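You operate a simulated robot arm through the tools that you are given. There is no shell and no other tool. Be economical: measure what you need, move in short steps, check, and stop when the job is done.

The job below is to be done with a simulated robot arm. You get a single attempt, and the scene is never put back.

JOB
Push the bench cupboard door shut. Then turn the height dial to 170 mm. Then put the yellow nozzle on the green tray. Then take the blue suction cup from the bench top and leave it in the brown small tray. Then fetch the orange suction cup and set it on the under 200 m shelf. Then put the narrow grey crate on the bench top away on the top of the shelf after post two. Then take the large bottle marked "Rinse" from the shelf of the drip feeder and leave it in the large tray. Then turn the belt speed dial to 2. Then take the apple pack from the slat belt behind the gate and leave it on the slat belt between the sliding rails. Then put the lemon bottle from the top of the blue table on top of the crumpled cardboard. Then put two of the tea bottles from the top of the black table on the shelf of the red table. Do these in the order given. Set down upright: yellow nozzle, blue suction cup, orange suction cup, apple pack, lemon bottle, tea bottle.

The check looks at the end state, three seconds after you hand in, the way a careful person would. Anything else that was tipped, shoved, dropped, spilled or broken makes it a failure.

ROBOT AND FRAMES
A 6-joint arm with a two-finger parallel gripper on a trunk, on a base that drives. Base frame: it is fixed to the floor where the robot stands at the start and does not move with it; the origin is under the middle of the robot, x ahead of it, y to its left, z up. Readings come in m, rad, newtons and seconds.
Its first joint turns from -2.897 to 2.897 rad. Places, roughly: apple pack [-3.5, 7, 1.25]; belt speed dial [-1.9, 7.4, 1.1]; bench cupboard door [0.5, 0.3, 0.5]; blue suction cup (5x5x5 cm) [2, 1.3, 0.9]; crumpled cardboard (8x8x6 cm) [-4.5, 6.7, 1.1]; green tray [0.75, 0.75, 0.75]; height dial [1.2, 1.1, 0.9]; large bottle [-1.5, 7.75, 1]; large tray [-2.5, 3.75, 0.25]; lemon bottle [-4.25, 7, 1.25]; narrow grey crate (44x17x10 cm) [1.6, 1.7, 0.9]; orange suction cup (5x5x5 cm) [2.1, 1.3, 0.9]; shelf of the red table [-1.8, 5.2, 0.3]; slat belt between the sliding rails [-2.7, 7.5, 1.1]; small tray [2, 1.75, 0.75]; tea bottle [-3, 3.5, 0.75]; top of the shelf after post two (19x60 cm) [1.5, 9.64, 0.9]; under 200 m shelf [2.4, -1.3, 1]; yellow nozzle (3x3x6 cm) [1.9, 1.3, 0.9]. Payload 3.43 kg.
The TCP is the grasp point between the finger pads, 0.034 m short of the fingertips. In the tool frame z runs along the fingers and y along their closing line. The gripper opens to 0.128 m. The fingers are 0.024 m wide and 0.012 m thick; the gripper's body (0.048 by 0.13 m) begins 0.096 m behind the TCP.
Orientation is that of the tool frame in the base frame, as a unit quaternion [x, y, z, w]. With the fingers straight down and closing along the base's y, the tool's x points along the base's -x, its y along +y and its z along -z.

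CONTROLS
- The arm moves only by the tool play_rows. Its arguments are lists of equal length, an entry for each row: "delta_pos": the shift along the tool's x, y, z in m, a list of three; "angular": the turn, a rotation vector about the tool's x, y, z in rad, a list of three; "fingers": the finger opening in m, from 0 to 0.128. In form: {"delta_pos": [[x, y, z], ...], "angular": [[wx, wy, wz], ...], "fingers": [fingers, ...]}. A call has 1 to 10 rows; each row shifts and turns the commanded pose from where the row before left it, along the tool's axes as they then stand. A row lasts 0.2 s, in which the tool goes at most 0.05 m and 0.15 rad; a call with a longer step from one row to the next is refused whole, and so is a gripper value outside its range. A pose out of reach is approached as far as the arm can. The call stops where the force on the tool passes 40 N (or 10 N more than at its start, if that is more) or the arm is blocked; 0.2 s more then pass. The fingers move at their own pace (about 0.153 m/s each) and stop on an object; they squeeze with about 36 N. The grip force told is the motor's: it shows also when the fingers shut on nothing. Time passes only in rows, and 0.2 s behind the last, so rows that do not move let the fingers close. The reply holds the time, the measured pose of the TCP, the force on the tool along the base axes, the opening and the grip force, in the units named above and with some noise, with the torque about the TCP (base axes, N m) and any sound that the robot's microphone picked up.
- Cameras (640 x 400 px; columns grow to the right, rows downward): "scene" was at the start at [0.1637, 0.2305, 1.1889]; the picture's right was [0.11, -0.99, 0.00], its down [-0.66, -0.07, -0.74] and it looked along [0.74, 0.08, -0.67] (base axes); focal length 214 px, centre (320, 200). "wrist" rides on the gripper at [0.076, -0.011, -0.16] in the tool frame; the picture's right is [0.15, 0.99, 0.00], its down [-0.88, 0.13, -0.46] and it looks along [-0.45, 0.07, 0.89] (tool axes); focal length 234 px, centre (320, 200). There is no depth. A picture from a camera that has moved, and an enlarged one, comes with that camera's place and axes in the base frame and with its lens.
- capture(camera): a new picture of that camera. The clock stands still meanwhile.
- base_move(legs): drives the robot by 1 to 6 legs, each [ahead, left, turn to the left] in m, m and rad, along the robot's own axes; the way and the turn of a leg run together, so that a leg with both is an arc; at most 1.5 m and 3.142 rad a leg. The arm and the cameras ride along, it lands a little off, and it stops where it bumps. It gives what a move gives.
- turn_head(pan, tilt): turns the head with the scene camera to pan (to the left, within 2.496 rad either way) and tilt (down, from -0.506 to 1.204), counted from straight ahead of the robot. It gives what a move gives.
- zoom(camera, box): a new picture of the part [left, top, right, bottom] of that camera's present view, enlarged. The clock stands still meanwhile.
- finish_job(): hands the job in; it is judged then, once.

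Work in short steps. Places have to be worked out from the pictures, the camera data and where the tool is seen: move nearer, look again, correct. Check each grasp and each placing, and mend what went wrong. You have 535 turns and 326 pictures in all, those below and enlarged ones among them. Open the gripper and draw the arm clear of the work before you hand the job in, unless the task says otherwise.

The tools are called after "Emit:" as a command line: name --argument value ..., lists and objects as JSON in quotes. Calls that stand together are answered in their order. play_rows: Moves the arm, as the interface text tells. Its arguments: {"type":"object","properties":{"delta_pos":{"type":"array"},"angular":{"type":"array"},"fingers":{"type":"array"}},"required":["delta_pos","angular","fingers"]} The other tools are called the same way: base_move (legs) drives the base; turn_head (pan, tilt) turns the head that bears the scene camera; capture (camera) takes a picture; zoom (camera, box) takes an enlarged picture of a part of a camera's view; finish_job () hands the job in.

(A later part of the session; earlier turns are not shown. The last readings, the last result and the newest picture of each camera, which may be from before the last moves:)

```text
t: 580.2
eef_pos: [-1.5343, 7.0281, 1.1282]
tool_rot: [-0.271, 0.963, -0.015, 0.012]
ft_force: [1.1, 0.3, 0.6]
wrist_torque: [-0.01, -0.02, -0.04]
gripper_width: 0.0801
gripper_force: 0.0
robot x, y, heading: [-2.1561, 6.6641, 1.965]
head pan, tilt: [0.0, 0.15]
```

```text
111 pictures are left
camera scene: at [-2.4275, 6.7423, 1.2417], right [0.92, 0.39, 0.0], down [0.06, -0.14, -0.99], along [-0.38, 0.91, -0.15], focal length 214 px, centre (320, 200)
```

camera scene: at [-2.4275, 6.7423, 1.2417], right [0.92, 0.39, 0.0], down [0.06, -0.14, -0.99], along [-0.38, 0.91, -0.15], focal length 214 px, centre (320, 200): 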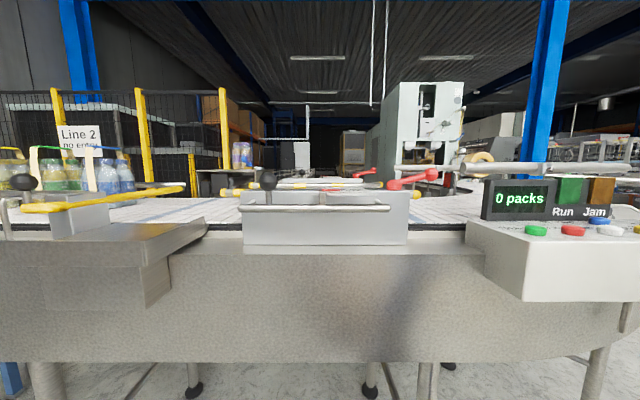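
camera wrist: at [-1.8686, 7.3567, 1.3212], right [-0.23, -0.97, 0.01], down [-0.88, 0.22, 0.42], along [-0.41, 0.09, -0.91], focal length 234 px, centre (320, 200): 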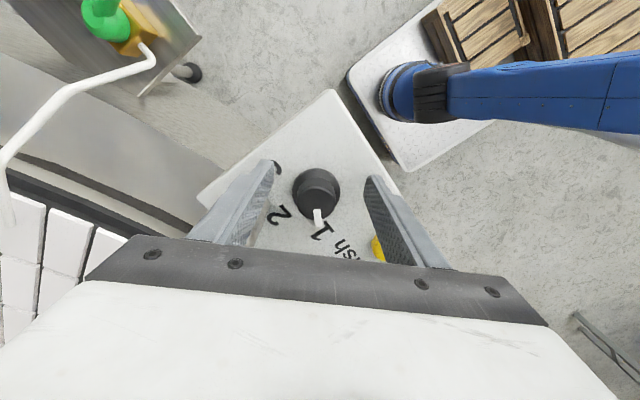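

Emit:
zoom --camera "scene" --box '[180, 150, 460, 270]'

```text
2.29 times, centred on (320, 210) of scene
camera zoom: at [-2.4275, 6.7423, 1.2417], right [0.92, 0.39, 0.0], down [0.06, -0.14, -0.99], along [-0.38, 0.91, -0.15], focal length 490 px, centre (320, 177)
```

zoom: 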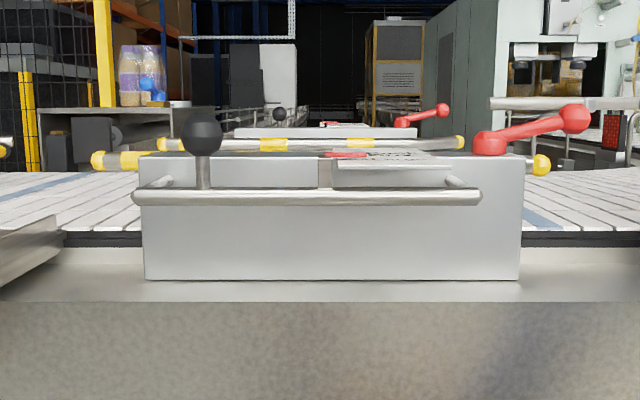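

Target: the lane between the rods, centre about u=0.42, n=7.92, belt z≈1.11; a carried pack must clear ~1.21, so I need a TCP height near 1.40 with a horizontal tool. I back off into free space and test that.

Emit:
base_move --legs '[[-0.6, 0.7, 0]]'

Emit:
play_rows --delta_pos '[[-0.02, 0.045, 0.01], [-0.02, 0.045, 0.01], [-0.01, 0.045, 0.01], [0, 0.045, 0.01], [0, 0.045, 0.01], [0, 0.045, 0], [0, 0.045, 0], [0, 0.045, 0], [0, 0.045, 0], [0, 0.045, 0]]' --angular '[[0, 0, -0.064], [0, 0, -0.064], [0, 0, -0.064], [0, 0, -0.064], [0, 0, -0.064], [0, 0, -0.064], [0, 0, -0.064], [0, 0, -0.064], [0, 0, -0.064], [0, 0, -0.064]]' --fingers '[0.08, 0.08, 0.08, 0.08, 0.08, 0.08, 0.08, 0.08, 0.08, 0.08]'

Emit:
play_rows --delta_pos '[[0, 0.045, 0], [0, 0.045, 0], [0, 0.045, 0], [0, 0.045, 0], [0, 0.045, 0], [0, 0.045, 0], [0, 0.045, 0], [0, 0.045, 0]]' --angular '[[0, 0, -0.064], [0, 0, -0.064], [0, 0, -0.064], [0, 0, -0.064], [0, 0, -0.064], [0, 0, -0.064], [0, 0, -0.064], [0, 0, -0.064]]' --fingers '[0.08, 0.08, 0.08, 0.08, 0.08, 0.08, 0.08, 0.08]'

Emit:
play_rows --delta_pos '[[0, 0, 0], [0, 0, 0], [0, 0, 0], [0, 0, 0], [0, 0, 0], [0, 0, 0], [0, 0, 0], [0, 0, 0], [0, 0, 0], [0, 0, 0]]' --angular '[[0, -0.149, 0], [0, -0.149, 0], [0, -0.149, 0], [0, -0.149, 0], [0, -0.149, 0], [0, -0.149, 0], [0, -0.149, 0], [0, -0.149, 0], [0, -0.149, 0], [0, -0.149, 0]]' --fingers '[0.08, 0.08, 0.08, 0.08, 0.08, 0.08, 0.08, 0.08, 0.08, 0.08]'

```text
t: 584.4
eef_pos: [-1.9217, 6.2817, 1.129]
tool_rot: [-0.278, 0.96, -0.015, 0.014]
ft_force: [-0.1, 0.0, -0.2]
wrist_torque: [0.0, 0.01, 0.02]
gripper_width: 0.08
gripper_force: 0.0
robot x, y, heading: [-2.5396, 5.911, 1.981]
head pan, tilt: [0.0, 0.15]
stopped in leg 1: the robot was blocked; the commanded pose is now the measured one
```

```text
refused: row 1 steps farther than a row can; nothing moved
```

```text
t: 586.2
eef_pos: [-2.172, 6.5304, 1.1137]
tool_rot: [-0.513, 0.858, -0.018, 0.008]
ft_force: [0.0, 0.9, -0.5]
wrist_torque: [-0.03, 0.02, 0.01]
gripper_width: 0.0796
gripper_force: 0.1
robot x, y, heading: [-2.5392, 5.9071, 1.982]
head pan, tilt: [0.0, 0.15]
```

```text
t: 588.4
eef_pos: [-2.1739, 6.533, 1.1144]
tool_rot: [-0.388, 0.625, 0.334, 0.59]
ft_force: [0.0, -0.4, 0.5]
wrist_torque: [-0.04, 0.0, 0.01]
gripper_width: 0.0799
gripper_force: 0.0
robot x, y, heading: [-2.539, 5.9119, 1.985]
head pan, tilt: [0.0, 0.15]
```

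The horizontal pose works (≈85°). The base bumped something behind (probably the red table), so I first move forward a bit, then raise the tool and look back at the table.

Emit:
base_move --legs '[[0.15, 0, 0]]'

Emit:
play_rows --delta_pos '[[-0.04, 0, 0], [-0.04, 0, 0], [-0.04, 0, 0], [-0.04, 0, 0], [-0.04, 0, 0], [-0.04, 0, 0], [-0.04, 0, 0], [0, 0, 0]]' --angular '[[0, 0, 0], [0, 0, 0], [0, 0, 0], [0, 0, 0], [0, 0, 0], [0, 0, 0], [0, 0, 0], [0, 0, 0]]' --fingers '[0.08, 0.08, 0.08, 0.08, 0.08, 0.08, 0.08, 0.08]'

Emit:
turn_head --pan -2.4 --tilt 0.6

Emit:
capture --camera "scene"

```text
t: 589.8
eef_pos: [-2.2347, 6.67, 1.116]
tool_rot: [-0.39, 0.624, 0.336, 0.588]
ft_force: [-0.4, 0.6, -0.4]
wrist_torque: [-0.01, 0.02, 0.0]
gripper_width: 0.0802
gripper_force: 0.0
robot x, y, heading: [-2.5991, 6.0484, 1.983]
head pan, tilt: [0.0, 0.15]
```

```text
t: 591.6
eef_pos: [-2.2317, 6.6978, 1.3942]
tool_rot: [-0.389, 0.625, 0.334, 0.589]
ft_force: [0.8, -0.2, 0.2]
wrist_torque: [0.0, 0.0, 0.0]
gripper_width: 0.08
gripper_force: 0.0
robot x, y, heading: [-2.6035, 6.0492, 1.985]
head pan, tilt: [0.0, 0.15]
```

```text
t: 593.8
eef_pos: [-2.2327, 6.6986, 1.3942]
tool_rot: [-0.389, 0.625, 0.334, 0.589]
ft_force: [0.3, 0.0, 0.3]
wrist_torque: [0.0, -0.01, 0.0]
gripper_width: 0.0801
gripper_force: 0.1
robot x, y, heading: [-2.6005, 6.0499, 1.978]
head pan, tilt: [-2.4, 0.6]
```

```text
109 pictures are left
camera scene: at [-2.7527, 6.0005, 1.2002], right [-0.41, -0.91, 0.0], down [-0.52, 0.23, -0.83], along [0.75, -0.33, -0.56], focal length 214 px, centre (320, 200)
```

scene: 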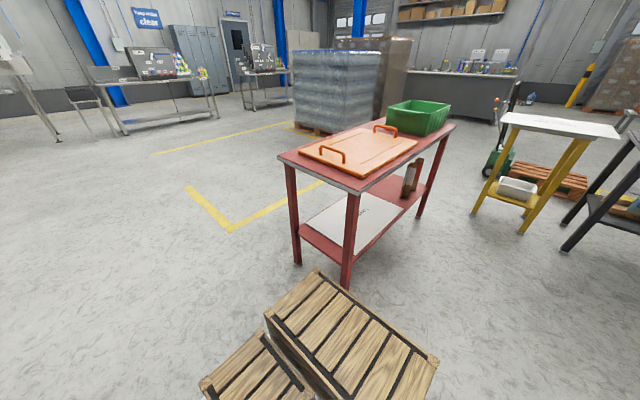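

The table is where it was. The horizontal tool reaches z≈1.39. I swing the arm to the front and strafe left in front of the apple pack.

Emit:
play_rows --delta_pos '[[0, 0.045, 0], [0, 0.045, 0], [0, 0.045, 0], [0, 0.045, 0], [0, 0.045, 0], [0, 0.045, 0], [0, 0.045, 0], [0, 0.045, 0]]' --angular '[[-0.06, 0, -0.005], [-0.06, 0, -0.005], [-0.06, 0, -0.005], [-0.06, 0, -0.005], [-0.06, 0, -0.005], [-0.06, 0, -0.005], [-0.06, 0, -0.005], [-0.06, 0, -0.005]]' --fingers '[0.07, 0.07, 0.07, 0.07, 0.07, 0.07, 0.07, 0.07]'

Emit:
play_rows --delta_pos '[[0, 0.045, 0], [0, 0.045, 0], [0, 0.045, 0], [0, 0.045, 0], [0, 0.045, 0], [0, 0.045, 0], [0, 0.045, 0]]' --angular '[[-0.06, 0, -0.005], [-0.06, 0, -0.005], [-0.06, 0, -0.005], [-0.06, 0, -0.005], [-0.06, 0, -0.005], [-0.06, 0, -0.005], [-0.06, 0, -0.005]]' --fingers '[0.07, 0.07, 0.07, 0.07, 0.07, 0.07, 0.07]'

Emit:
base_move --legs '[[0, 0.52, 0]]'

Emit:
turn_head --pan 0.0 --tilt 0.1

Emit:
capture --camera "wrist"

Emit:
capture --camera "scene"

```text
t: 595.6
eef_pos: [-2.5755, 6.7969, 1.3784]
tool_rot: [0.53, -0.52, -0.461, -0.486]
ft_force: [-0.4, 0.0, 0.4]
wrist_torque: [-0.02, 0.01, 0.01]
gripper_width: 0.07
gripper_force: 0.1
robot x, y, heading: [-2.5992, 6.0478, 1.984]
head pan, tilt: [-2.4, 0.6]
```

```text
t: 597.2
eef_pos: [-2.8829, 6.7429, 1.3695]
tool_rot: [0.628, -0.403, -0.551, -0.373]
ft_force: [0.5, 0.8, -0.3]
wrist_torque: [-0.04, 0.01, -0.02]
gripper_width: 0.0701
gripper_force: 0.0
robot x, y, heading: [-2.6019, 6.0522, 1.983]
head pan, tilt: [-2.4, 0.6]
```

```text
t: 600.3
eef_pos: [-3.366, 6.533, 1.369]
tool_rot: [0.629, -0.402, -0.551, -0.373]
ft_force: [0.0, 0.7, -0.4]
wrist_torque: [0.0, -0.01, 0.04]
gripper_width: 0.0701
gripper_force: 0.1
robot x, y, heading: [-3.0865, 5.8416, 1.985]
head pan, tilt: [-2.4, 0.6]
```

```text
t: 602.5
eef_pos: [-3.3668, 6.5329, 1.3694]
tool_rot: [0.629, -0.403, -0.551, -0.373]
ft_force: [0.0, 0.9, -0.1]
wrist_torque: [-0.01, -0.01, 0.01]
gripper_width: 0.0701
gripper_force: 0.1
robot x, y, heading: [-3.0855, 5.8361, 1.983]
head pan, tilt: [0.0, 0.099]
```

```text
108 pictures are left
camera wrist: at [-3.2891, 6.3848, 1.3125], right [-0.9, -0.41, -0.17], down [0.0, -0.38, 0.92], along [-0.44, 0.83, 0.34], focal length 234 px, centre (320, 200)
```

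wrist: 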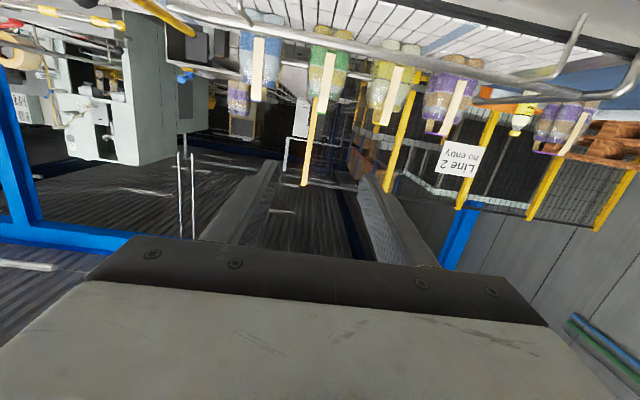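

```text
107 pictures are left
camera scene: at [-3.3539, 5.9104, 1.2463], right [0.92, 0.4, 0.0], down [0.04, -0.09, -0.99], along [-0.4, 0.91, -0.1], focal length 214 px, centre (320, 200)
```

scene: 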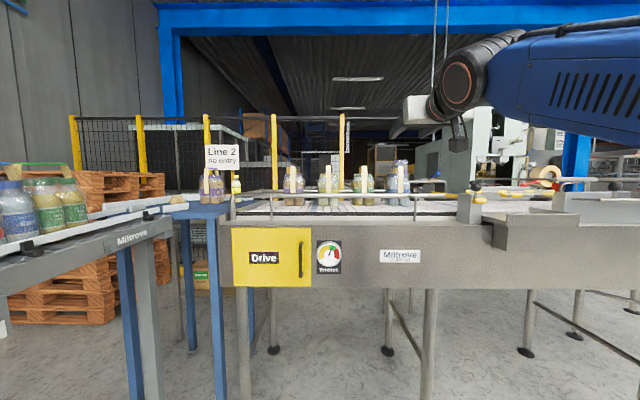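

The tool is level and lined up with the green strap, at about u=-0.557, n≈7.89. I drive forward 0.42, staying above strap height, then check.

Emit:
base_move --legs '[[0.4, 0.008, -0.012]]'

Emit:
capture --camera "wrist"

Emit:
zoom --camera "scene" --box '[300, 80, 540, 230]'

```text
t: 605.0
eef_pos: [-3.5209, 6.8986, 1.3685]
tool_rot: [0.626, -0.406, -0.549, -0.376]
ft_force: [-0.9, -0.6, 1.2]
wrist_torque: [0.02, 0.0, -0.01]
gripper_width: 0.0702
gripper_force: 0.0
robot x, y, heading: [-3.2492, 6.2006, 1.973]
head pan, tilt: [0.0, 0.099]
```

```text
106 pictures are left
camera wrist: at [-3.4459, 6.7499, 1.3125], right [-0.9, -0.4, -0.17], down [-0.01, -0.38, 0.92], along [-0.43, 0.83, 0.34], focal length 234 px, centre (320, 200)
```

wrist: 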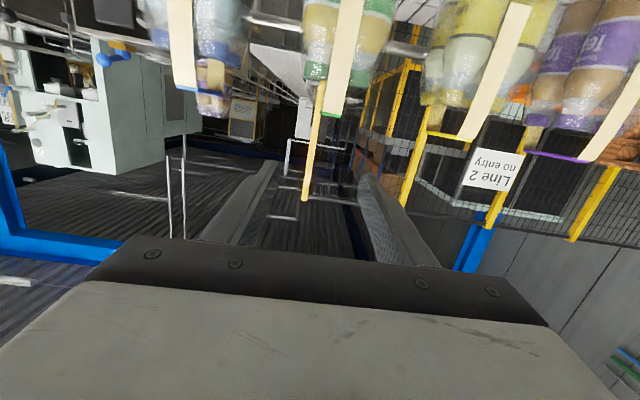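

```text
2.67 times, centred on (420, 155) of scene
camera zoom: at [-3.5169, 6.2763, 1.2463], right [0.92, 0.39, 0.0], down [0.04, -0.09, -0.99], along [-0.39, 0.92, -0.1], focal length 572 px, centre (53, 320)
```

zoom: 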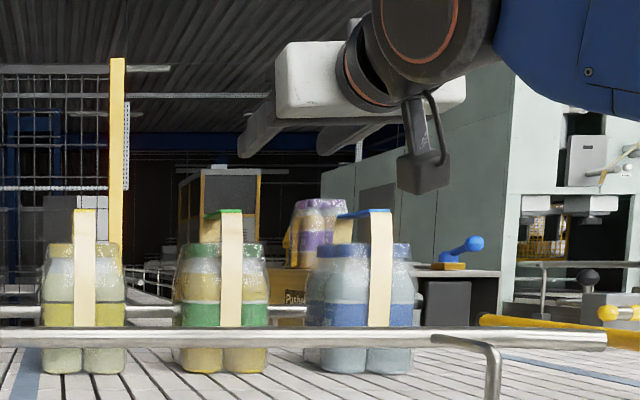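

Strap top is confirmed at (-3.596, 7.044, 1.308) and cap tops at 1.27. I level the tool and lower to z≈1.292 in front of the strap.

Emit:
play_rows --delta_pos '[[0, 0, 0], [0.025, 0.0043, 0.001], [0.026, 0.0043, 0.001], [0.026, 0.0043, 0.001], [0, 0, 0]]' --angular '[[0, -0.11, 0], [0, 0, 0], [0, 0, 0], [0, 0, 0], [0, 0, 0]]' --fingers '[0.07, 0.07, 0.07, 0.07, 0.07]'

Emit:
zoom --camera "scene" --box '[300, 80, 540, 230]'

Emit:
capture --camera "wrist"

```text
t: 606.1
eef_pos: [-3.5319, 6.8983, 1.2932]
tool_rot: [0.595, -0.385, -0.582, -0.398]
ft_force: [-0.4, -0.2, -0.2]
wrist_torque: [0.0, 0.02, 0.02]
gripper_width: 0.07
gripper_force: 0.0
robot x, y, heading: [-3.2489, 6.2022, 1.971]
head pan, tilt: [0.0, 0.099]
```

```text
2.67 times, centred on (420, 155) of scene
camera zoom: at [-3.5169, 6.2763, 1.2463], right [0.92, 0.39, 0.0], down [0.04, -0.09, -0.99], along [-0.39, 0.92, -0.1], focal length 572 px, centre (53, 320)
```

zoom: 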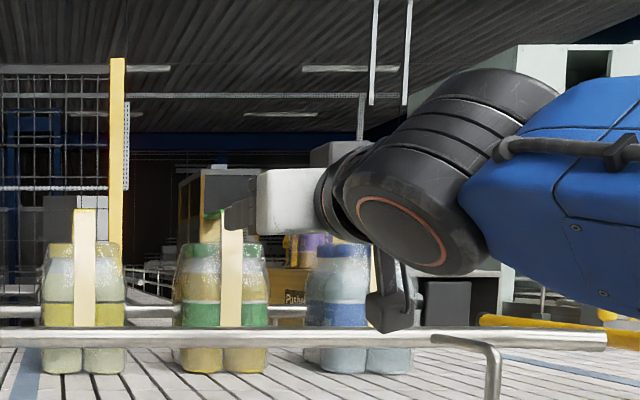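

```text
103 pictures are left
camera wrist: at [-3.4598, 6.7555, 1.2183], right [-0.91, -0.38, -0.17], down [0.03, -0.48, 0.88], along [-0.42, 0.79, 0.44], focal length 234 px, centre (320, 200)
```

wrist: 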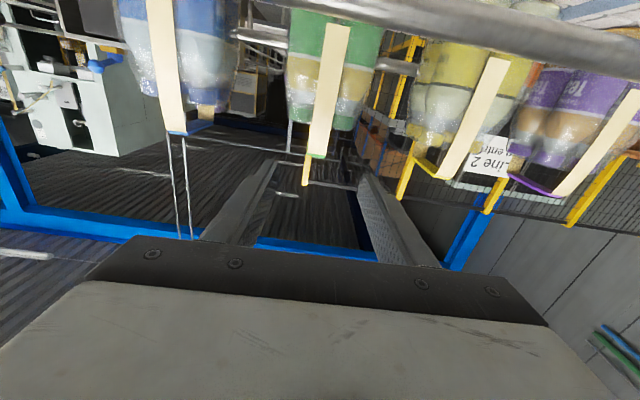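

Level and centred on the strap; the camera will pass ~2 cm above the front rail. I extend forward 0.22 m in two steps.

Emit:
play_rows --delta_pos '[[0, 0, 0.04], [0, 0, 0.04], [0, 0, 0.03], [0, 0, 0]]' --angular '[[0, 0, 0], [0, 0, 0], [0, 0, 0], [0, 0, 0]]' --fingers '[0.07, 0.07, 0.07, 0.07]'

Emit:
capture --camera "wrist"

Emit:
zoom --camera "scene" --box '[300, 80, 540, 230]'

```text
t: 607.1
eef_pos: [-3.5772, 6.9986, 1.2938]
tool_rot: [0.595, -0.385, -0.582, -0.398]
ft_force: [-0.3, 0.8, 0.3]
wrist_torque: [0.0, 0.03, 0.03]
gripper_width: 0.0702
gripper_force: 0.1
robot x, y, heading: [-3.2447, 6.2013, 1.967]
head pan, tilt: [0.0, 0.099]
```

```text
102 pictures are left
camera wrist: at [-3.5036, 6.8565, 1.2183], right [-0.91, -0.38, -0.17], down [0.03, -0.48, 0.88], along [-0.42, 0.79, 0.44], focal length 234 px, centre (320, 200)
```

wrist: 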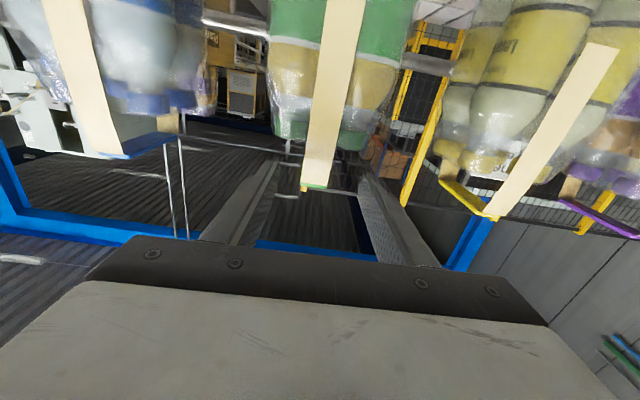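

```text
2.67 times, centred on (420, 155) of scene
camera zoom: at [-3.5168, 6.2762, 1.2463], right [0.92, 0.39, 0.0], down [0.04, -0.09, -1.0], along [-0.39, 0.92, -0.1], focal length 572 px, centre (53, 320)
```

zoom: 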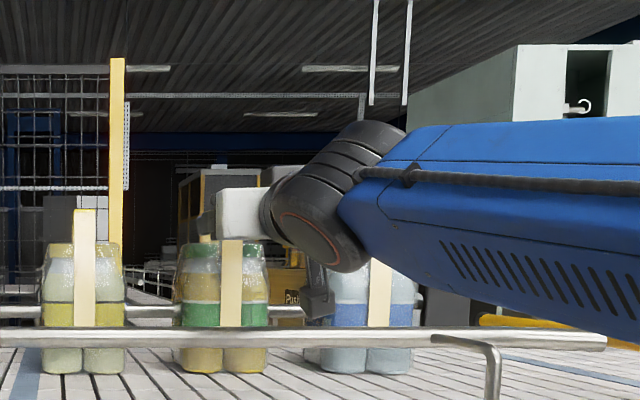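

Emit:
play_rows --delta_pos '[[0, 0, 0.03], [0, 0, 0.03], [0, 0, 0.03], [0, 0, 0.02], [0, 0, 0]]' --angular '[[0, 0, 0], [0, 0, 0], [0, 0, 0], [0, 0, 0], [0, 0, 0]]' --fingers '[0.07, 0.07, 0.07, 0.07, 0.07]'

Emit:
capture --camera "wrist"

```text
t: 608.4
eef_pos: [-3.6182, 7.101, 1.2903]
tool_rot: [0.595, -0.385, -0.582, -0.398]
ft_force: [-0.3, 0.6, 0.7]
wrist_torque: [0.02, -0.01, 0.0]
gripper_width: 0.07
gripper_force: 0.0
robot x, y, heading: [-3.2489, 6.202, 1.975]
head pan, tilt: [0.0, 0.099]
```

```text
100 pictures are left
camera wrist: at [-3.5458, 6.9585, 1.2166], right [-0.91, -0.38, -0.17], down [0.03, -0.48, 0.88], along [-0.42, 0.79, 0.44], focal length 234 px, centre (320, 200)
```

wrist: 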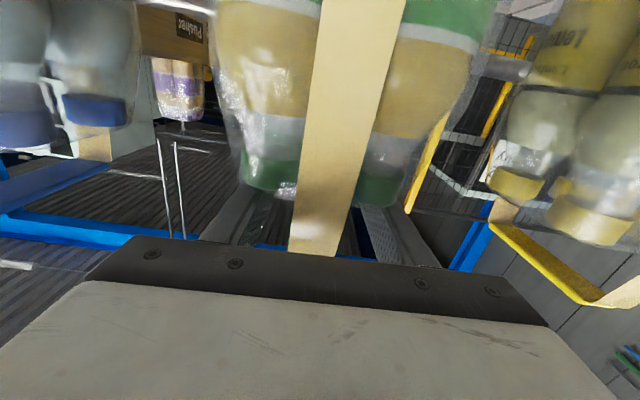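

The strap is between the fingers, above the caps. I close.

Emit:
play_rows --delta_pos '[[0, 0, 0], [0, 0, 0], [0, 0, 0], [0, 0, 0]]' --angular '[[0, 0, 0], [0, 0, 0], [0, 0, 0], [0, 0, 0]]' --fingers '[0, 0, 0, 0]'

Emit:
play_rows --delta_pos '[[-0.005, 0, 0], [-0.01, 0, 0], [-0.01, 0, 0], [0, 0, 0]]' --angular '[[0, 0, 0], [0, 0, 0], [0, 0, 0], [0, 0, 0]]' --fingers '[0, 0, 0, 0]'

Emit:
zoom --camera "scene" --box '[300, 80, 540, 230]'

```text
t: 609.4
eef_pos: [-3.619, 7.0997, 1.2921]
tool_rot: [0.595, -0.384, -0.582, -0.398]
ft_force: [-0.1, 2.4, 7.4]
wrist_torque: [-0.65, 0.77, -0.1]
gripper_width: 0.0261
gripper_force: 36.4
robot x, y, heading: [-3.2479, 6.2023, 1.968]
head pan, tilt: [0.0, 0.099]
```

```text
t: 610.4
eef_pos: [-3.619, 7.0997, 1.3151]
tool_rot: [0.596, -0.385, -0.581, -0.398]
ft_force: [0.2, -0.8, -11.4]
wrist_torque: [0.04, 0.04, 0.01]
gripper_width: 0.0258
gripper_force: 35.7
robot x, y, heading: [-3.2476, 6.2021, 1.968]
head pan, tilt: [0.0, 0.099]
```

```text
2.67 times, centred on (420, 155) of scene
camera zoom: at [-3.517, 6.2767, 1.2462], right [0.92, 0.39, 0.0], down [0.04, -0.09, -0.99], along [-0.39, 0.92, -0.1], focal length 572 px, centre (53, 320)
```

zoom: 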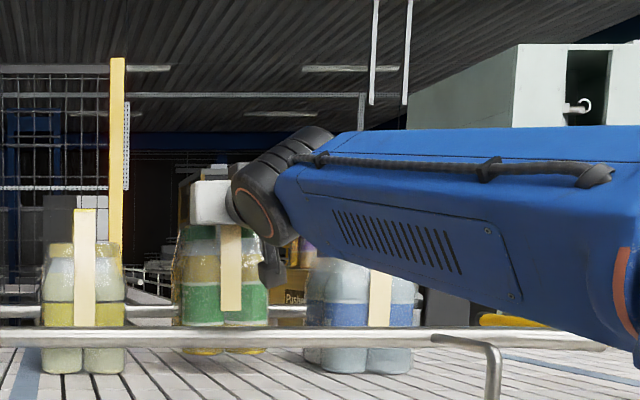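

Lifted (11 N), hanging steadily. I raise further to clear the rail.

Emit:
play_rows --delta_pos '[[-0.02, 0, 0], [-0.02, 0, 0], [-0.02, 0, 0], [-0.02, 0, 0], [-0.015, 0, 0], [0, 0, 0]]' --angular '[[0, 0, 0], [0, 0, 0], [0, 0, 0], [0, 0, 0], [0, 0, 0], [0, 0, 0]]' --fingers '[0, 0, 0, 0, 0, 0]'

Emit:
capture --camera "scene"

```text
t: 611.8
eef_pos: [-3.6206, 7.1002, 1.4098]
tool_rot: [0.595, -0.386, -0.582, -0.398]
ft_force: [0.7, -0.5, -11.3]
wrist_torque: [0.06, 0.06, 0.01]
gripper_width: 0.0258
gripper_force: 35.4
robot x, y, heading: [-3.246, 6.2014, 1.966]
head pan, tilt: [0.0, 0.099]
```

```text
98 pictures are left
camera scene: at [-3.517, 6.2767, 1.2462], right [0.92, 0.39, 0.0], down [0.04, -0.09, -0.99], along [-0.39, 0.92, -0.1], focal length 214 px, centre (320, 200)
```

scene: 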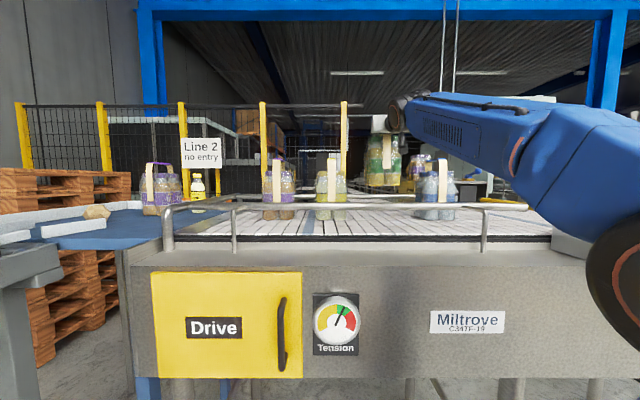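

I back off 0.3 m, retract the arm 0.2 m so the pack is in front of the conveyor, then strafe right.

Emit:
base_move --legs '[[-0.28, 0, 0]]'

Emit:
play_rows --delta_pos '[[0, 0, -0.03], [0, 0, -0.03], [0, 0, -0.03], [0, 0, -0.03], [0, 0, -0.03], [0, 0, -0.03], [0, 0, -0.03]]' --angular '[[0, 0, 0], [0, 0, 0], [0, 0, 0], [0, 0, 0], [0, 0, 0], [0, 0, 0], [0, 0, 0]]' --fingers '[0, 0, 0, 0, 0, 0, 0]'

Emit:
base_move --legs '[[0, -0.98, 0]]'

Emit:
capture --camera "scene"

```text
t: 613.7
eef_pos: [-3.5118, 6.8358, 1.4107]
tool_rot: [0.595, -0.385, -0.582, -0.398]
ft_force: [0.0, 0.0, -12.1]
wrist_torque: [0.06, 0.06, -0.01]
gripper_width: 0.026
gripper_force: 36.0
robot x, y, heading: [-3.14, 5.9374, 1.971]
head pan, tilt: [0.0, 0.099]
```

```text
t: 615.3
eef_pos: [-3.4303, 6.6421, 1.4088]
tool_rot: [0.596, -0.385, -0.581, -0.398]
ft_force: [-0.7, 1.1, -12.3]
wrist_torque: [0.17, 0.12, -0.05]
gripper_width: 0.0258
gripper_force: 36.3
robot x, y, heading: [-3.1363, 5.9413, 1.969]
head pan, tilt: [0.0, 0.099]
```

```text
t: 620.4
eef_pos: [-2.5163, 7.0178, 1.4111]
tool_rot: [0.592, -0.39, -0.579, -0.403]
ft_force: [-0.3, 0.2, -12.2]
wrist_torque: [0.03, 0.05, 0.01]
gripper_width: 0.0256
gripper_force: 35.9
robot x, y, heading: [-2.2341, 6.3112, 1.958]
head pan, tilt: [0.0, 0.099]
```

```text
97 pictures are left
camera scene: at [-2.5013, 6.3906, 1.2463], right [0.93, 0.38, 0.0], down [0.04, -0.09, -0.99], along [-0.37, 0.92, -0.1], focal length 214 px, centre (320, 200)
```

scene: 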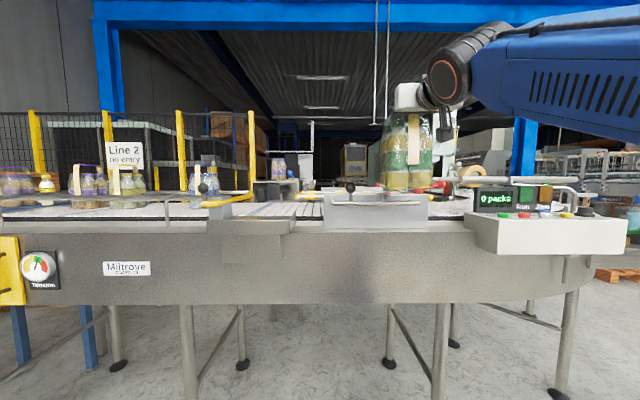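

Emit:
zoom --camera "scene" --box '[290, 160, 450, 240]'

```text
4.00 times, centred on (370, 200) of scene
camera zoom: at [-2.5013, 6.3906, 1.2463], right [0.93, 0.38, 0.0], down [0.04, -0.09, -0.99], along [-0.37, 0.92, -0.1], focal length 858 px, centre (120, 200)
```

zoom: 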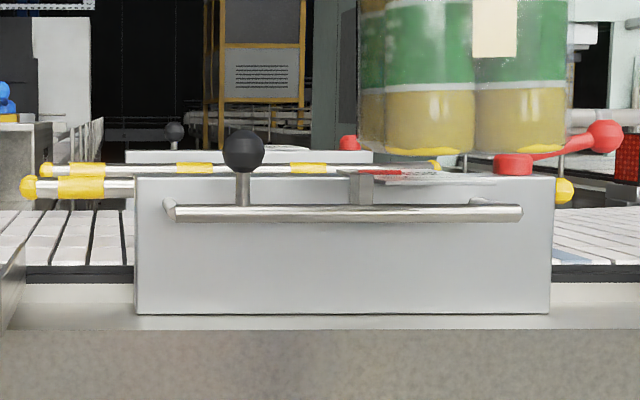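

Lane between rods: n≈7.83–8.09, centre ≈7.955; the pack is at u=0.42. I drive forward 0.4 with the pack above the housing, then check.

Emit:
base_move --legs '[[0.4, 0, 0]]'

Emit:
capture --camera "scene"

Emit:
capture --camera "wrist"

```text
t: 622.9
eef_pos: [-2.6655, 7.3926, 1.411]
tool_rot: [0.593, -0.39, -0.579, -0.402]
ft_force: [-0.6, 0.4, -11.2]
wrist_torque: [0.06, 0.05, -0.02]
gripper_width: 0.0258
gripper_force: 35.7
robot x, y, heading: [-2.3795, 6.6819, 1.955]
head pan, tilt: [0.0, 0.099]
```

```text
95 pictures are left
camera scene: at [-2.6517, 6.764, 1.2463], right [0.93, 0.37, 0.0], down [0.04, -0.09, -0.99], along [-0.37, 0.92, -0.1], focal length 214 px, centre (320, 200)
```

scene: 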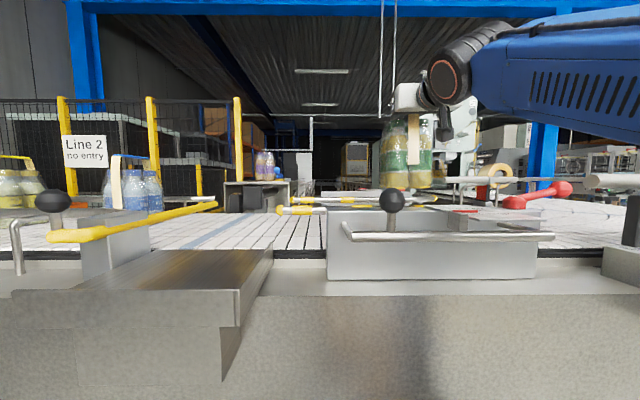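

```text
94 pictures are left
camera wrist: at [-2.595, 7.2496, 1.3364], right [-0.91, -0.37, -0.17], down [0.03, -0.47, 0.88], along [-0.4, 0.8, 0.44], focal length 234 px, centre (320, 200)
```

wrist: 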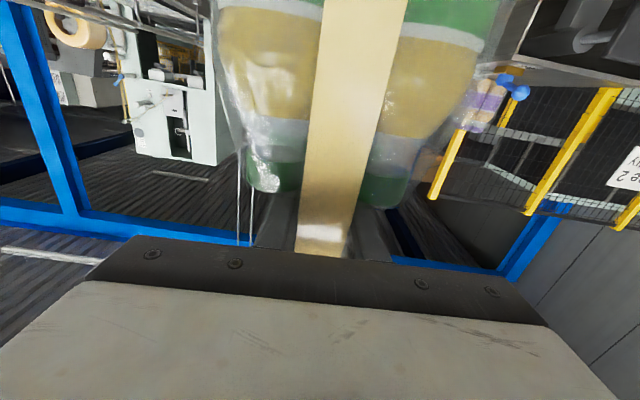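

Emit:
zoom --camera "scene" --box '[260, 160, 480, 290]'

```text
2.91 times, centred on (370, 225) of scene
camera zoom: at [-2.6517, 6.764, 1.2463], right [0.93, 0.37, 0.0], down [0.04, -0.09, -0.99], along [-0.37, 0.92, -0.1], focal length 624 px, centre (174, 127)
```

zoom: 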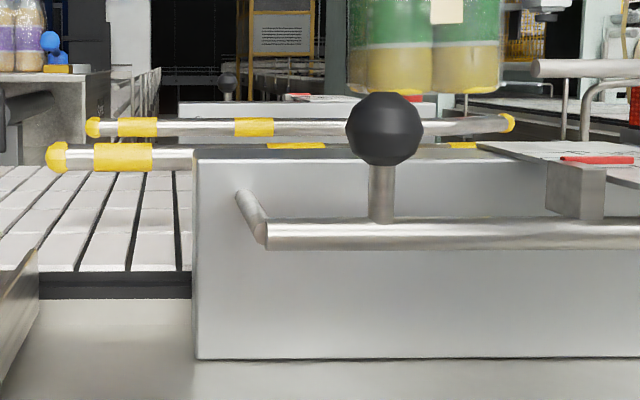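

Refined: near rod n≈7.82, far ≈8.03, so I place at n≈7.92. I advance 8 cm and lower part of the way.

Emit:
play_rows --delta_pos '[[0, 0, 0.04], [0, 0, 0.039], [0.02, 0, 0], [0.02, 0, 0], [0.02, 0, 0], [0, 0, 0]]' --angular '[[0, 0, 0], [0, 0, 0], [0, 0, 0], [0, 0, 0], [0, 0, 0], [0, 0, 0]]' --fingers '[0, 0, 0, 0, 0, 0]'

Emit:
zoom --camera "scene" --box '[260, 130, 500, 260]'

```text
t: 624.3
eef_pos: [-2.6928, 7.467, 1.3497]
tool_rot: [0.592, -0.39, -0.579, -0.402]
ft_force: [-0.2, 0.9, -11.5]
wrist_torque: [0.05, 0.03, 0.02]
gripper_width: 0.0259
gripper_force: 36.0
robot x, y, heading: [-2.3832, 6.6821, 1.956]
head pan, tilt: [0.0, 0.099]
```

```text
2.67 times, centred on (380, 195) of scene
camera zoom: at [-2.6518, 6.764, 1.2463], right [0.93, 0.37, 0.0], down [0.04, -0.09, -0.99], along [-0.37, 0.92, -0.1], focal length 572 px, centre (160, 213)
```

zoom: 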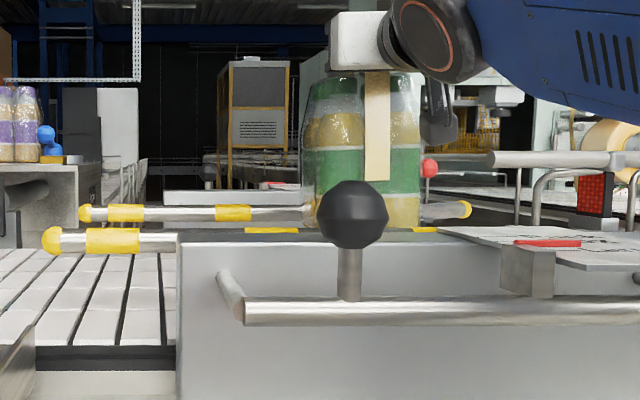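

The pack hides the far rod and sits behind the near rod, as wanted. I lower gently onto the belt.

Emit:
play_rows --delta_pos '[[0.015, 0, 0], [0.015, 0, 0], [0.01, 0, 0], [0.005, 0, 0], [0, 0, 0]]' --angular '[[0, 0, 0], [0, 0, 0], [0, 0, 0], [0, 0, 0], [0, 0, 0]]' --fingers '[0, 0, 0, 0, 0]'

Emit:
play_rows --delta_pos '[[0.003, 0, 0], [0.003, 0, 0], [0.003, 0, 0], [0, 0, 0]]' --angular '[[0, 0, 0], [0, 0, 0], [0, 0, 0], [0, 0, 0]]' --fingers '[0, 0, 0, 0]'

Emit:
zoom --camera "scene" --box '[260, 130, 500, 260]'

```text
t: 625.5
eef_pos: [-2.693, 7.4659, 1.3056]
tool_rot: [0.593, -0.39, -0.579, -0.402]
ft_force: [0.1, -0.6, -11.2]
wrist_torque: [0.06, 0.07, -0.02]
gripper_width: 0.0256
gripper_force: 36.6
robot x, y, heading: [-2.3833, 6.6892, 1.956]
head pan, tilt: [0.0, 0.099]
```

```text
t: 626.5
eef_pos: [-2.6919, 7.4656, 1.2965]
tool_rot: [0.593, -0.389, -0.58, -0.401]
ft_force: [-0.5, 0.2, -11.6]
wrist_torque: [0.08, 0.01, -0.02]
gripper_width: 0.0256
gripper_force: 36.6
robot x, y, heading: [-2.3816, 6.6857, 1.954]
head pan, tilt: [0.0, 0.099]
```

```text
2.67 times, centred on (380, 195) of scene
camera zoom: at [-2.6517, 6.764, 1.2463], right [0.93, 0.37, 0.0], down [0.04, -0.09, -0.99], along [-0.37, 0.92, -0.1], focal length 572 px, centre (160, 213)
```

zoom: 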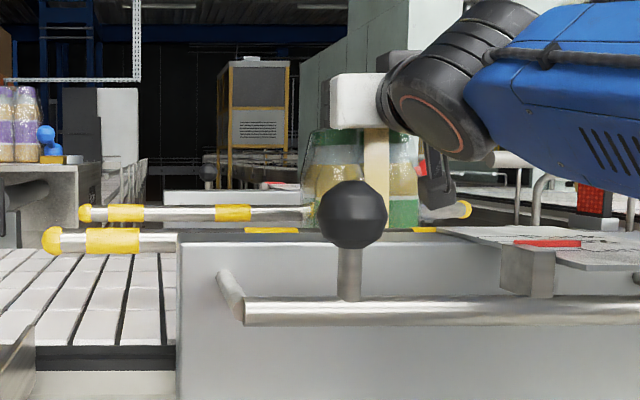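

Emit:
play_rows --delta_pos '[[0.002, 0, 0], [0.002, 0, 0], [0.002, 0, 0], [0.002, 0, 0], [0, 0, 0]]' --angular '[[0, 0, 0], [0, 0, 0], [0, 0, 0], [0, 0, 0], [0, 0, 0]]' --fingers '[0, 0, 0, 0, 0]'

```text
t: 627.7
eef_pos: [-2.6907, 7.4645, 1.2883]
tool_rot: [0.592, -0.388, -0.58, -0.402]
ft_force: [5.2, 3.2, 22.8]
wrist_torque: [-1.46, 0.34, 0.16]
gripper_width: 0.026
gripper_force: 35.6
robot x, y, heading: [-2.3875, 6.6858, 1.955]
head pan, tilt: [0.0, 0.099]
```

Contact. I ease 2 mm, open and withdraw straight back, then up.

Emit:
play_rows --delta_pos '[[-0.003, 0, 0], [0, 0, 0], [0, 0, 0], [-0.003, 0, 0], [0, 0, -0.03], [0, 0, -0.04], [0, 0, -0.04], [0, 0, -0.04], [-0.03, 0, -0.02]]' --angular '[[0, 0, 0], [0, 0, 0], [0, 0, 0], [0, 0, 0], [0, 0, 0], [0, 0, 0], [0, 0, 0], [0, 0, 0], [0, 0, 0]]' --fingers '[0.026, 0.07, 0.07, 0.07, 0.07, 0.07, 0.07, 0.07, 0.07]'

Emit:
capture --camera "wrist"

Emit:
zoom --camera "scene" --box '[260, 130, 500, 260]'

```text
t: 629.7
eef_pos: [-2.6316, 7.307, 1.326]
tool_rot: [0.592, -0.39, -0.578, -0.403]
ft_force: [-0.2, 0.5, 0.0]
wrist_torque: [0.0, -0.03, -0.02]
gripper_width: 0.0699
gripper_force: 0.0
robot x, y, heading: [-2.3808, 6.6887, 1.954]
head pan, tilt: [0.0, 0.099]
```

```text
90 pictures are left
camera wrist: at [-2.5604, 7.1642, 1.2521], right [-0.91, -0.37, -0.17], down [0.02, -0.47, 0.88], along [-0.4, 0.8, 0.44], focal length 234 px, centre (320, 200)
```

wrist: 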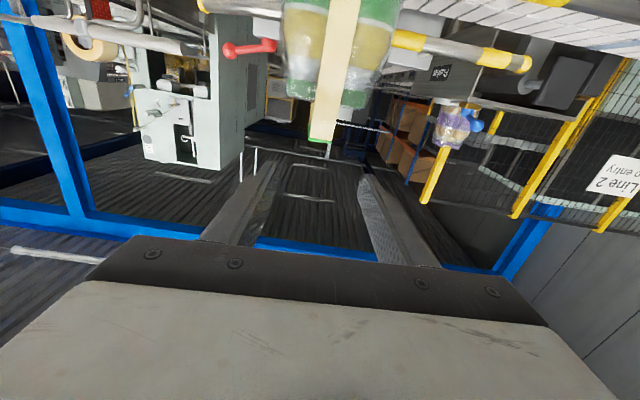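

```text
2.67 times, centred on (380, 195) of scene
camera zoom: at [-2.6517, 6.7638, 1.2463], right [0.93, 0.37, 0.0], down [0.04, -0.09, -0.99], along [-0.37, 0.92, -0.1], focal length 572 px, centre (160, 213)
```

zoom: 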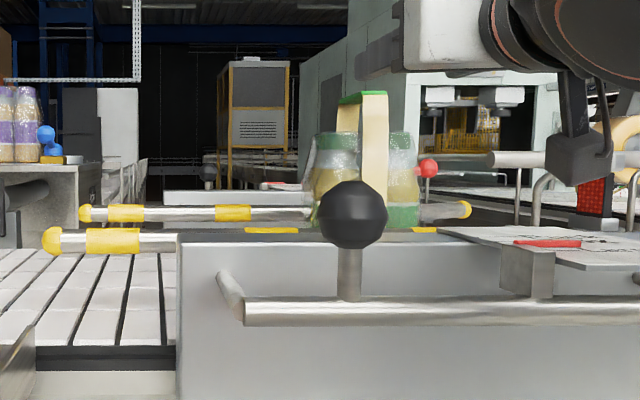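

The apple pack stands between the rails. Next is the lemon bottle on the blue table; I back off and move left to look at it closely.

Emit:
base_move --legs '[[-0.4, 0, 0], [0, 1.2, 0.0]]'

Emit:
turn_head --pan 0.3 --tilt 0.2

Emit:
capture --camera "scene"

```text
t: 637.8
eef_pos: [-3.5837, 6.4992, 1.3254]
tool_rot: [0.592, -0.391, -0.578, -0.403]
ft_force: [0.3, -0.7, 0.5]
wrist_torque: [0.02, 0.0, 0.0]
gripper_width: 0.0702
gripper_force: 0.0
robot x, y, heading: [-3.3391, 5.873, 1.952]
head pan, tilt: [0.0, 0.099]
```

```text
t: 638.6
eef_pos: [-3.5858, 6.4982, 1.3252]
tool_rot: [0.591, -0.391, -0.578, -0.404]
ft_force: [0.1, 0.4, -0.2]
wrist_torque: [0.02, 0.0, 0.04]
gripper_width: 0.0699
gripper_force: 0.2
robot x, y, heading: [-3.3397, 5.8735, 1.954]
head pan, tilt: [0.3, 0.201]
```

```text
88 pictures are left
camera scene: at [-3.631, 5.9416, 1.237], right [0.78, 0.63, 0.0], down [0.13, -0.15, -0.98], along [-0.62, 0.76, -0.2], focal length 214 px, centre (320, 200)
```

scene: 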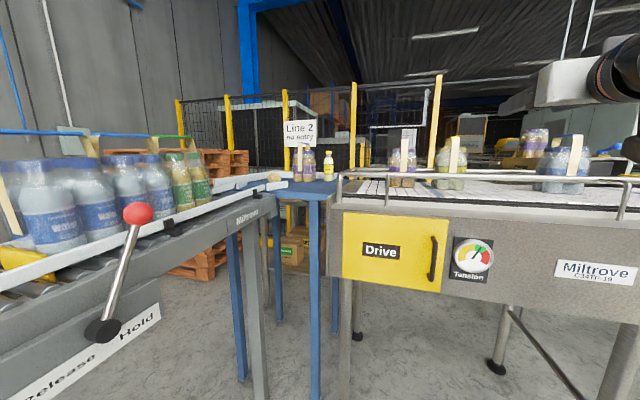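

Emit:
zoom --camera "scene" --box '[230, 130, 370, 215]'

```text
4.57 times, centred on (300, 172) of scene
camera zoom: at [-3.631, 5.9416, 1.237], right [0.78, 0.63, 0.0], down [0.13, -0.15, -0.98], along [-0.62, 0.76, -0.2], focal length 980 px, centre (411, 326)
```

zoom: 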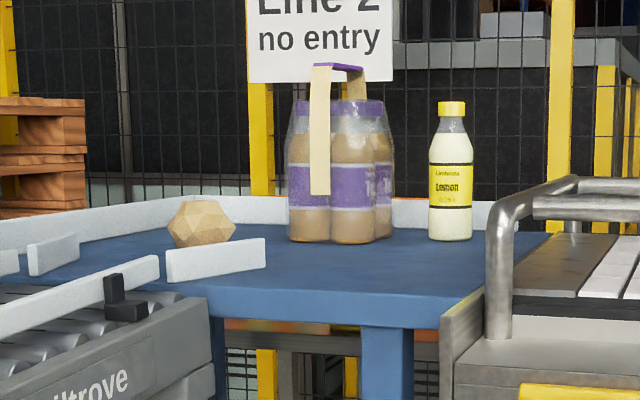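

Lemon bottle at (-4.361, 6.913), base z≈1.105, 53 mm wide; the crumpled cardboard is at about (-4.60, 6.715). I turn towards them and approach a little.

Emit:
base_move --legs '[[0, 0, 0.39], [0.33, 0, 0]]'

Emit:
play_rows --delta_pos '[[0, 0, 0], [0, 0, 0], [0, 0, 0]]' --angular '[[0, 0.1, 0], [0, 0.1, 0], [0, 0.1, 0]]' --fingers '[0.09, 0.09, 0.09]'

Emit:
turn_head --pan 0.0 --tilt 0.15

Emit:
capture --camera "scene"

Emit:
capture --camera "wrist"

```text
t: 642.0
eef_pos: [-4.0324, 6.5937, 1.3271]
tool_rot: [0.657, -0.267, -0.646, -0.283]
ft_force: [-0.4, -0.4, -0.4]
wrist_torque: [0.02, -0.01, 0.05]
gripper_width: 0.0701
gripper_force: 0.1
robot x, y, heading: [-3.5652, 6.1122, 2.345]
head pan, tilt: [0.3, 0.201]
```

```text
t: 642.8
eef_pos: [-4.0326, 6.5941, 1.3266]
tool_rot: [0.746, -0.308, -0.539, -0.24]
ft_force: [0.2, -0.4, -0.2]
wrist_torque: [0.01, -0.01, -0.01]
gripper_width: 0.0901
gripper_force: 0.0
robot x, y, heading: [-3.5639, 6.1121, 2.341]
head pan, tilt: [0.3, 0.201]
```

```text
t: 643.6
eef_pos: [-4.0323, 6.5929, 1.3267]
tool_rot: [0.745, -0.307, -0.541, -0.24]
ft_force: [0.3, 0.9, 0.2]
wrist_torque: [0.01, -0.02, -0.02]
gripper_width: 0.0896
gripper_force: 0.0
robot x, y, heading: [-3.5696, 6.112, 2.338]
head pan, tilt: [0.0, 0.15]
```

```text
86 pictures are left
camera scene: at [-3.8462, 6.0832, 1.2416], right [0.72, 0.7, 0.0], down [0.1, -0.11, -0.99], along [-0.69, 0.71, -0.15], focal length 214 px, centre (320, 200)
```

scene: 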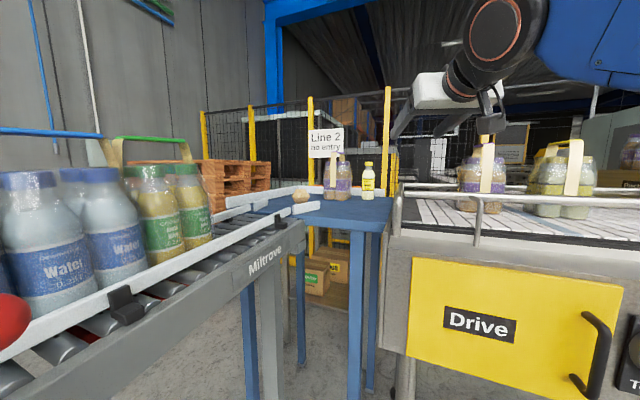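

```text
85 pictures are left
camera wrist: at [-3.9034, 6.4771, 1.3029], right [-0.68, -0.72, -0.17], down [0.01, -0.23, 0.97], along [-0.74, 0.66, 0.16], focal length 234 px, centre (320, 200)
```

wrist: 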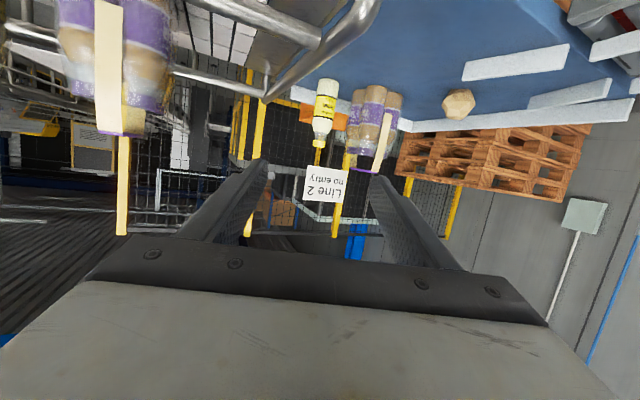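

Bottle confirmed at (-4.355, 6.915), lump at (-4.485, 6.642); the rail's end lies under the approach. I yaw the tool slightly for more gap to the tea pack and move over the bottle from above.

Emit:
play_rows --delta_pos '[[0, 0, 0], [0, 0, 0], [-0.0133, 0.0097, 0.0425], [-0.0133, 0.0097, 0.0425], [-0.0133, 0.0097, 0.0425], [-0.0133, 0.0097, 0.0425], [-0.0133, 0.0097, 0.0425], [-0.0133, 0.0097, 0.0425], [0, 0, 0]]' --angular '[[0.09, 0.0025, 0.0284], [0.09, 0.0025, 0.0284], [0, 0, 0], [0, 0, 0], [0, 0, 0], [0, 0, 0], [0, 0, 0], [0, 0, 0], [0, 0, 0]]' --fingers '[0.09, 0.09, 0.09, 0.09, 0.09, 0.09, 0.09, 0.09, 0.09]'

Emit:
capture --camera "wrist"

```text
t: 645.6
eef_pos: [-4.2305, 6.7854, 1.3222]
tool_rot: [0.713, -0.376, -0.515, -0.29]
ft_force: [0.2, -0.8, 0.4]
wrist_torque: [0.02, -0.01, -0.01]
gripper_width: 0.0903
gripper_force: 0.0
robot x, y, heading: [-3.5673, 6.1094, 2.338]
head pan, tilt: [0.0, 0.15]
```

```text
84 pictures are left
camera wrist: at [-4.1255, 6.6454, 1.2983], right [-0.8, -0.58, -0.17], down [-0.04, -0.23, 0.97], along [-0.6, 0.78, 0.16], focal length 234 px, centre (320, 200)
```

wrist: 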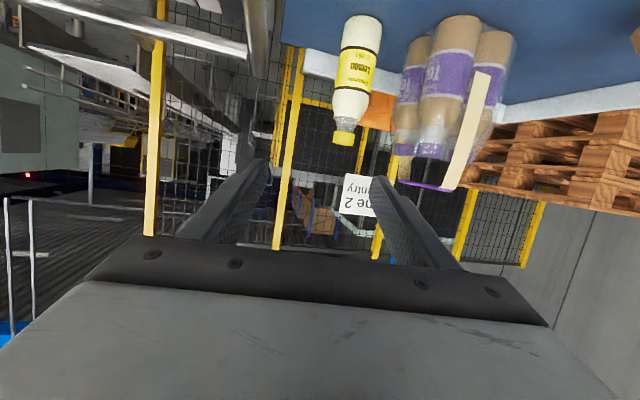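

The gap to the tea pack is about 28 mm. I narrow the opening to 68 mm and move exactly above the bottle.

Emit:
play_rows --delta_pos '[[-0.013, 0.0077, 0.0412], [-0.013, 0.0077, 0.0412], [-0.013, 0.0077, 0.0412], [-0.013, 0.0077, 0.0412], [0, 0, 0]]' --angular '[[0, 0, 0], [0, 0, 0], [0, 0, 0], [0, 0, 0], [0, 0, 0]]' --fingers '[0.068, 0.068, 0.068, 0.068, 0.068]'

Emit:
capture --camera "wrist"

Emit:
zoom --camera "scene" --box '[280, 110, 440, 220]'

```text
t: 646.8
eef_pos: [-4.35, 6.9121, 1.3229]
tool_rot: [0.713, -0.377, -0.515, -0.29]
ft_force: [0.1, -0.3, -0.4]
wrist_torque: [0.01, 0.02, 0.04]
gripper_width: 0.0682
gripper_force: 0.1
robot x, y, heading: [-3.5701, 6.1095, 2.343]
head pan, tilt: [0.0, 0.15]
```

```text
83 pictures are left
camera wrist: at [-4.2448, 6.7725, 1.2994], right [-0.8, -0.58, -0.17], down [-0.04, -0.23, 0.97], along [-0.6, 0.78, 0.16], focal length 234 px, centre (320, 200)
```

wrist: 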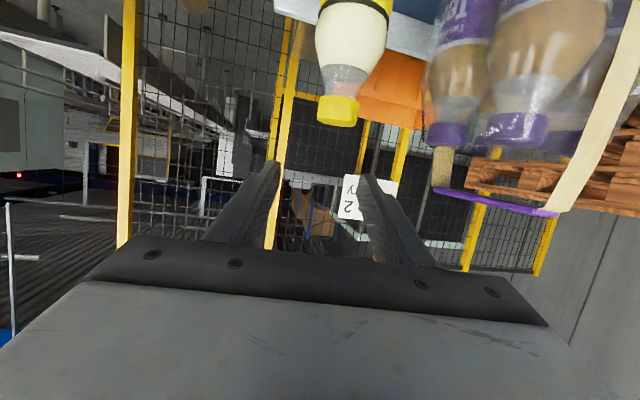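

```text
3.64 times, centred on (360, 165) of scene
camera zoom: at [-3.8462, 6.0833, 1.2416], right [0.72, 0.7, 0.0], down [0.1, -0.11, -0.99], along [-0.69, 0.71, -0.15], focal length 780 px, centre (174, 327)
```

zoom: 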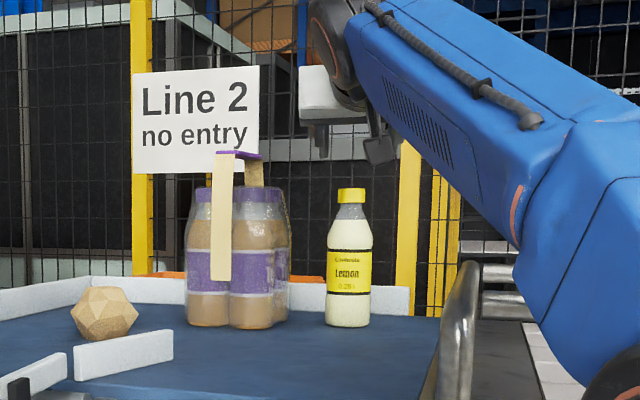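

Aligned within ~5 mm. I descend around the bottle.

Emit:
play_rows --delta_pos '[[0.0286, 0.003, 0.009], [0.0286, 0, 0.009], [0, 0, 0]]' --angular '[[0, 0, 0], [0, 0, 0], [0, 0, 0]]' --fingers '[0.068, 0.068, 0.068]'

Emit:
capture --camera "wrist"

```text
t: 647.6
eef_pos: [-4.3511, 6.9106, 1.2614]
tool_rot: [0.713, -0.376, -0.515, -0.29]
ft_force: [0.3, -0.8, 0.8]
wrist_torque: [-0.03, 0.03, 0.01]
gripper_width: 0.068
gripper_force: 0.0
robot x, y, heading: [-3.5685, 6.1094, 2.341]
head pan, tilt: [0.0, 0.15]
```

```text
81 pictures are left
camera wrist: at [-4.2452, 6.7709, 1.2394], right [-0.8, -0.58, -0.17], down [-0.04, -0.23, 0.97], along [-0.6, 0.78, 0.16], focal length 234 px, centre (320, 200)
```

wrist: 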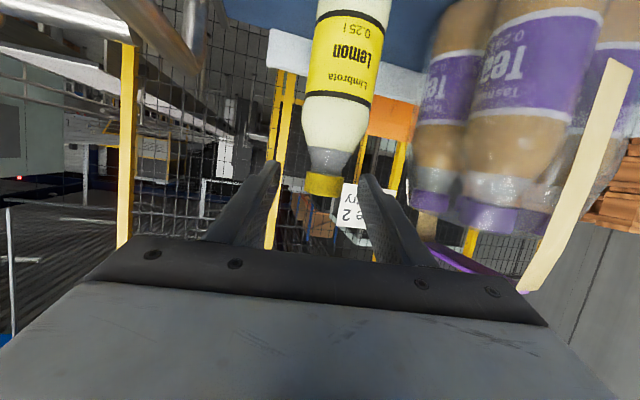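

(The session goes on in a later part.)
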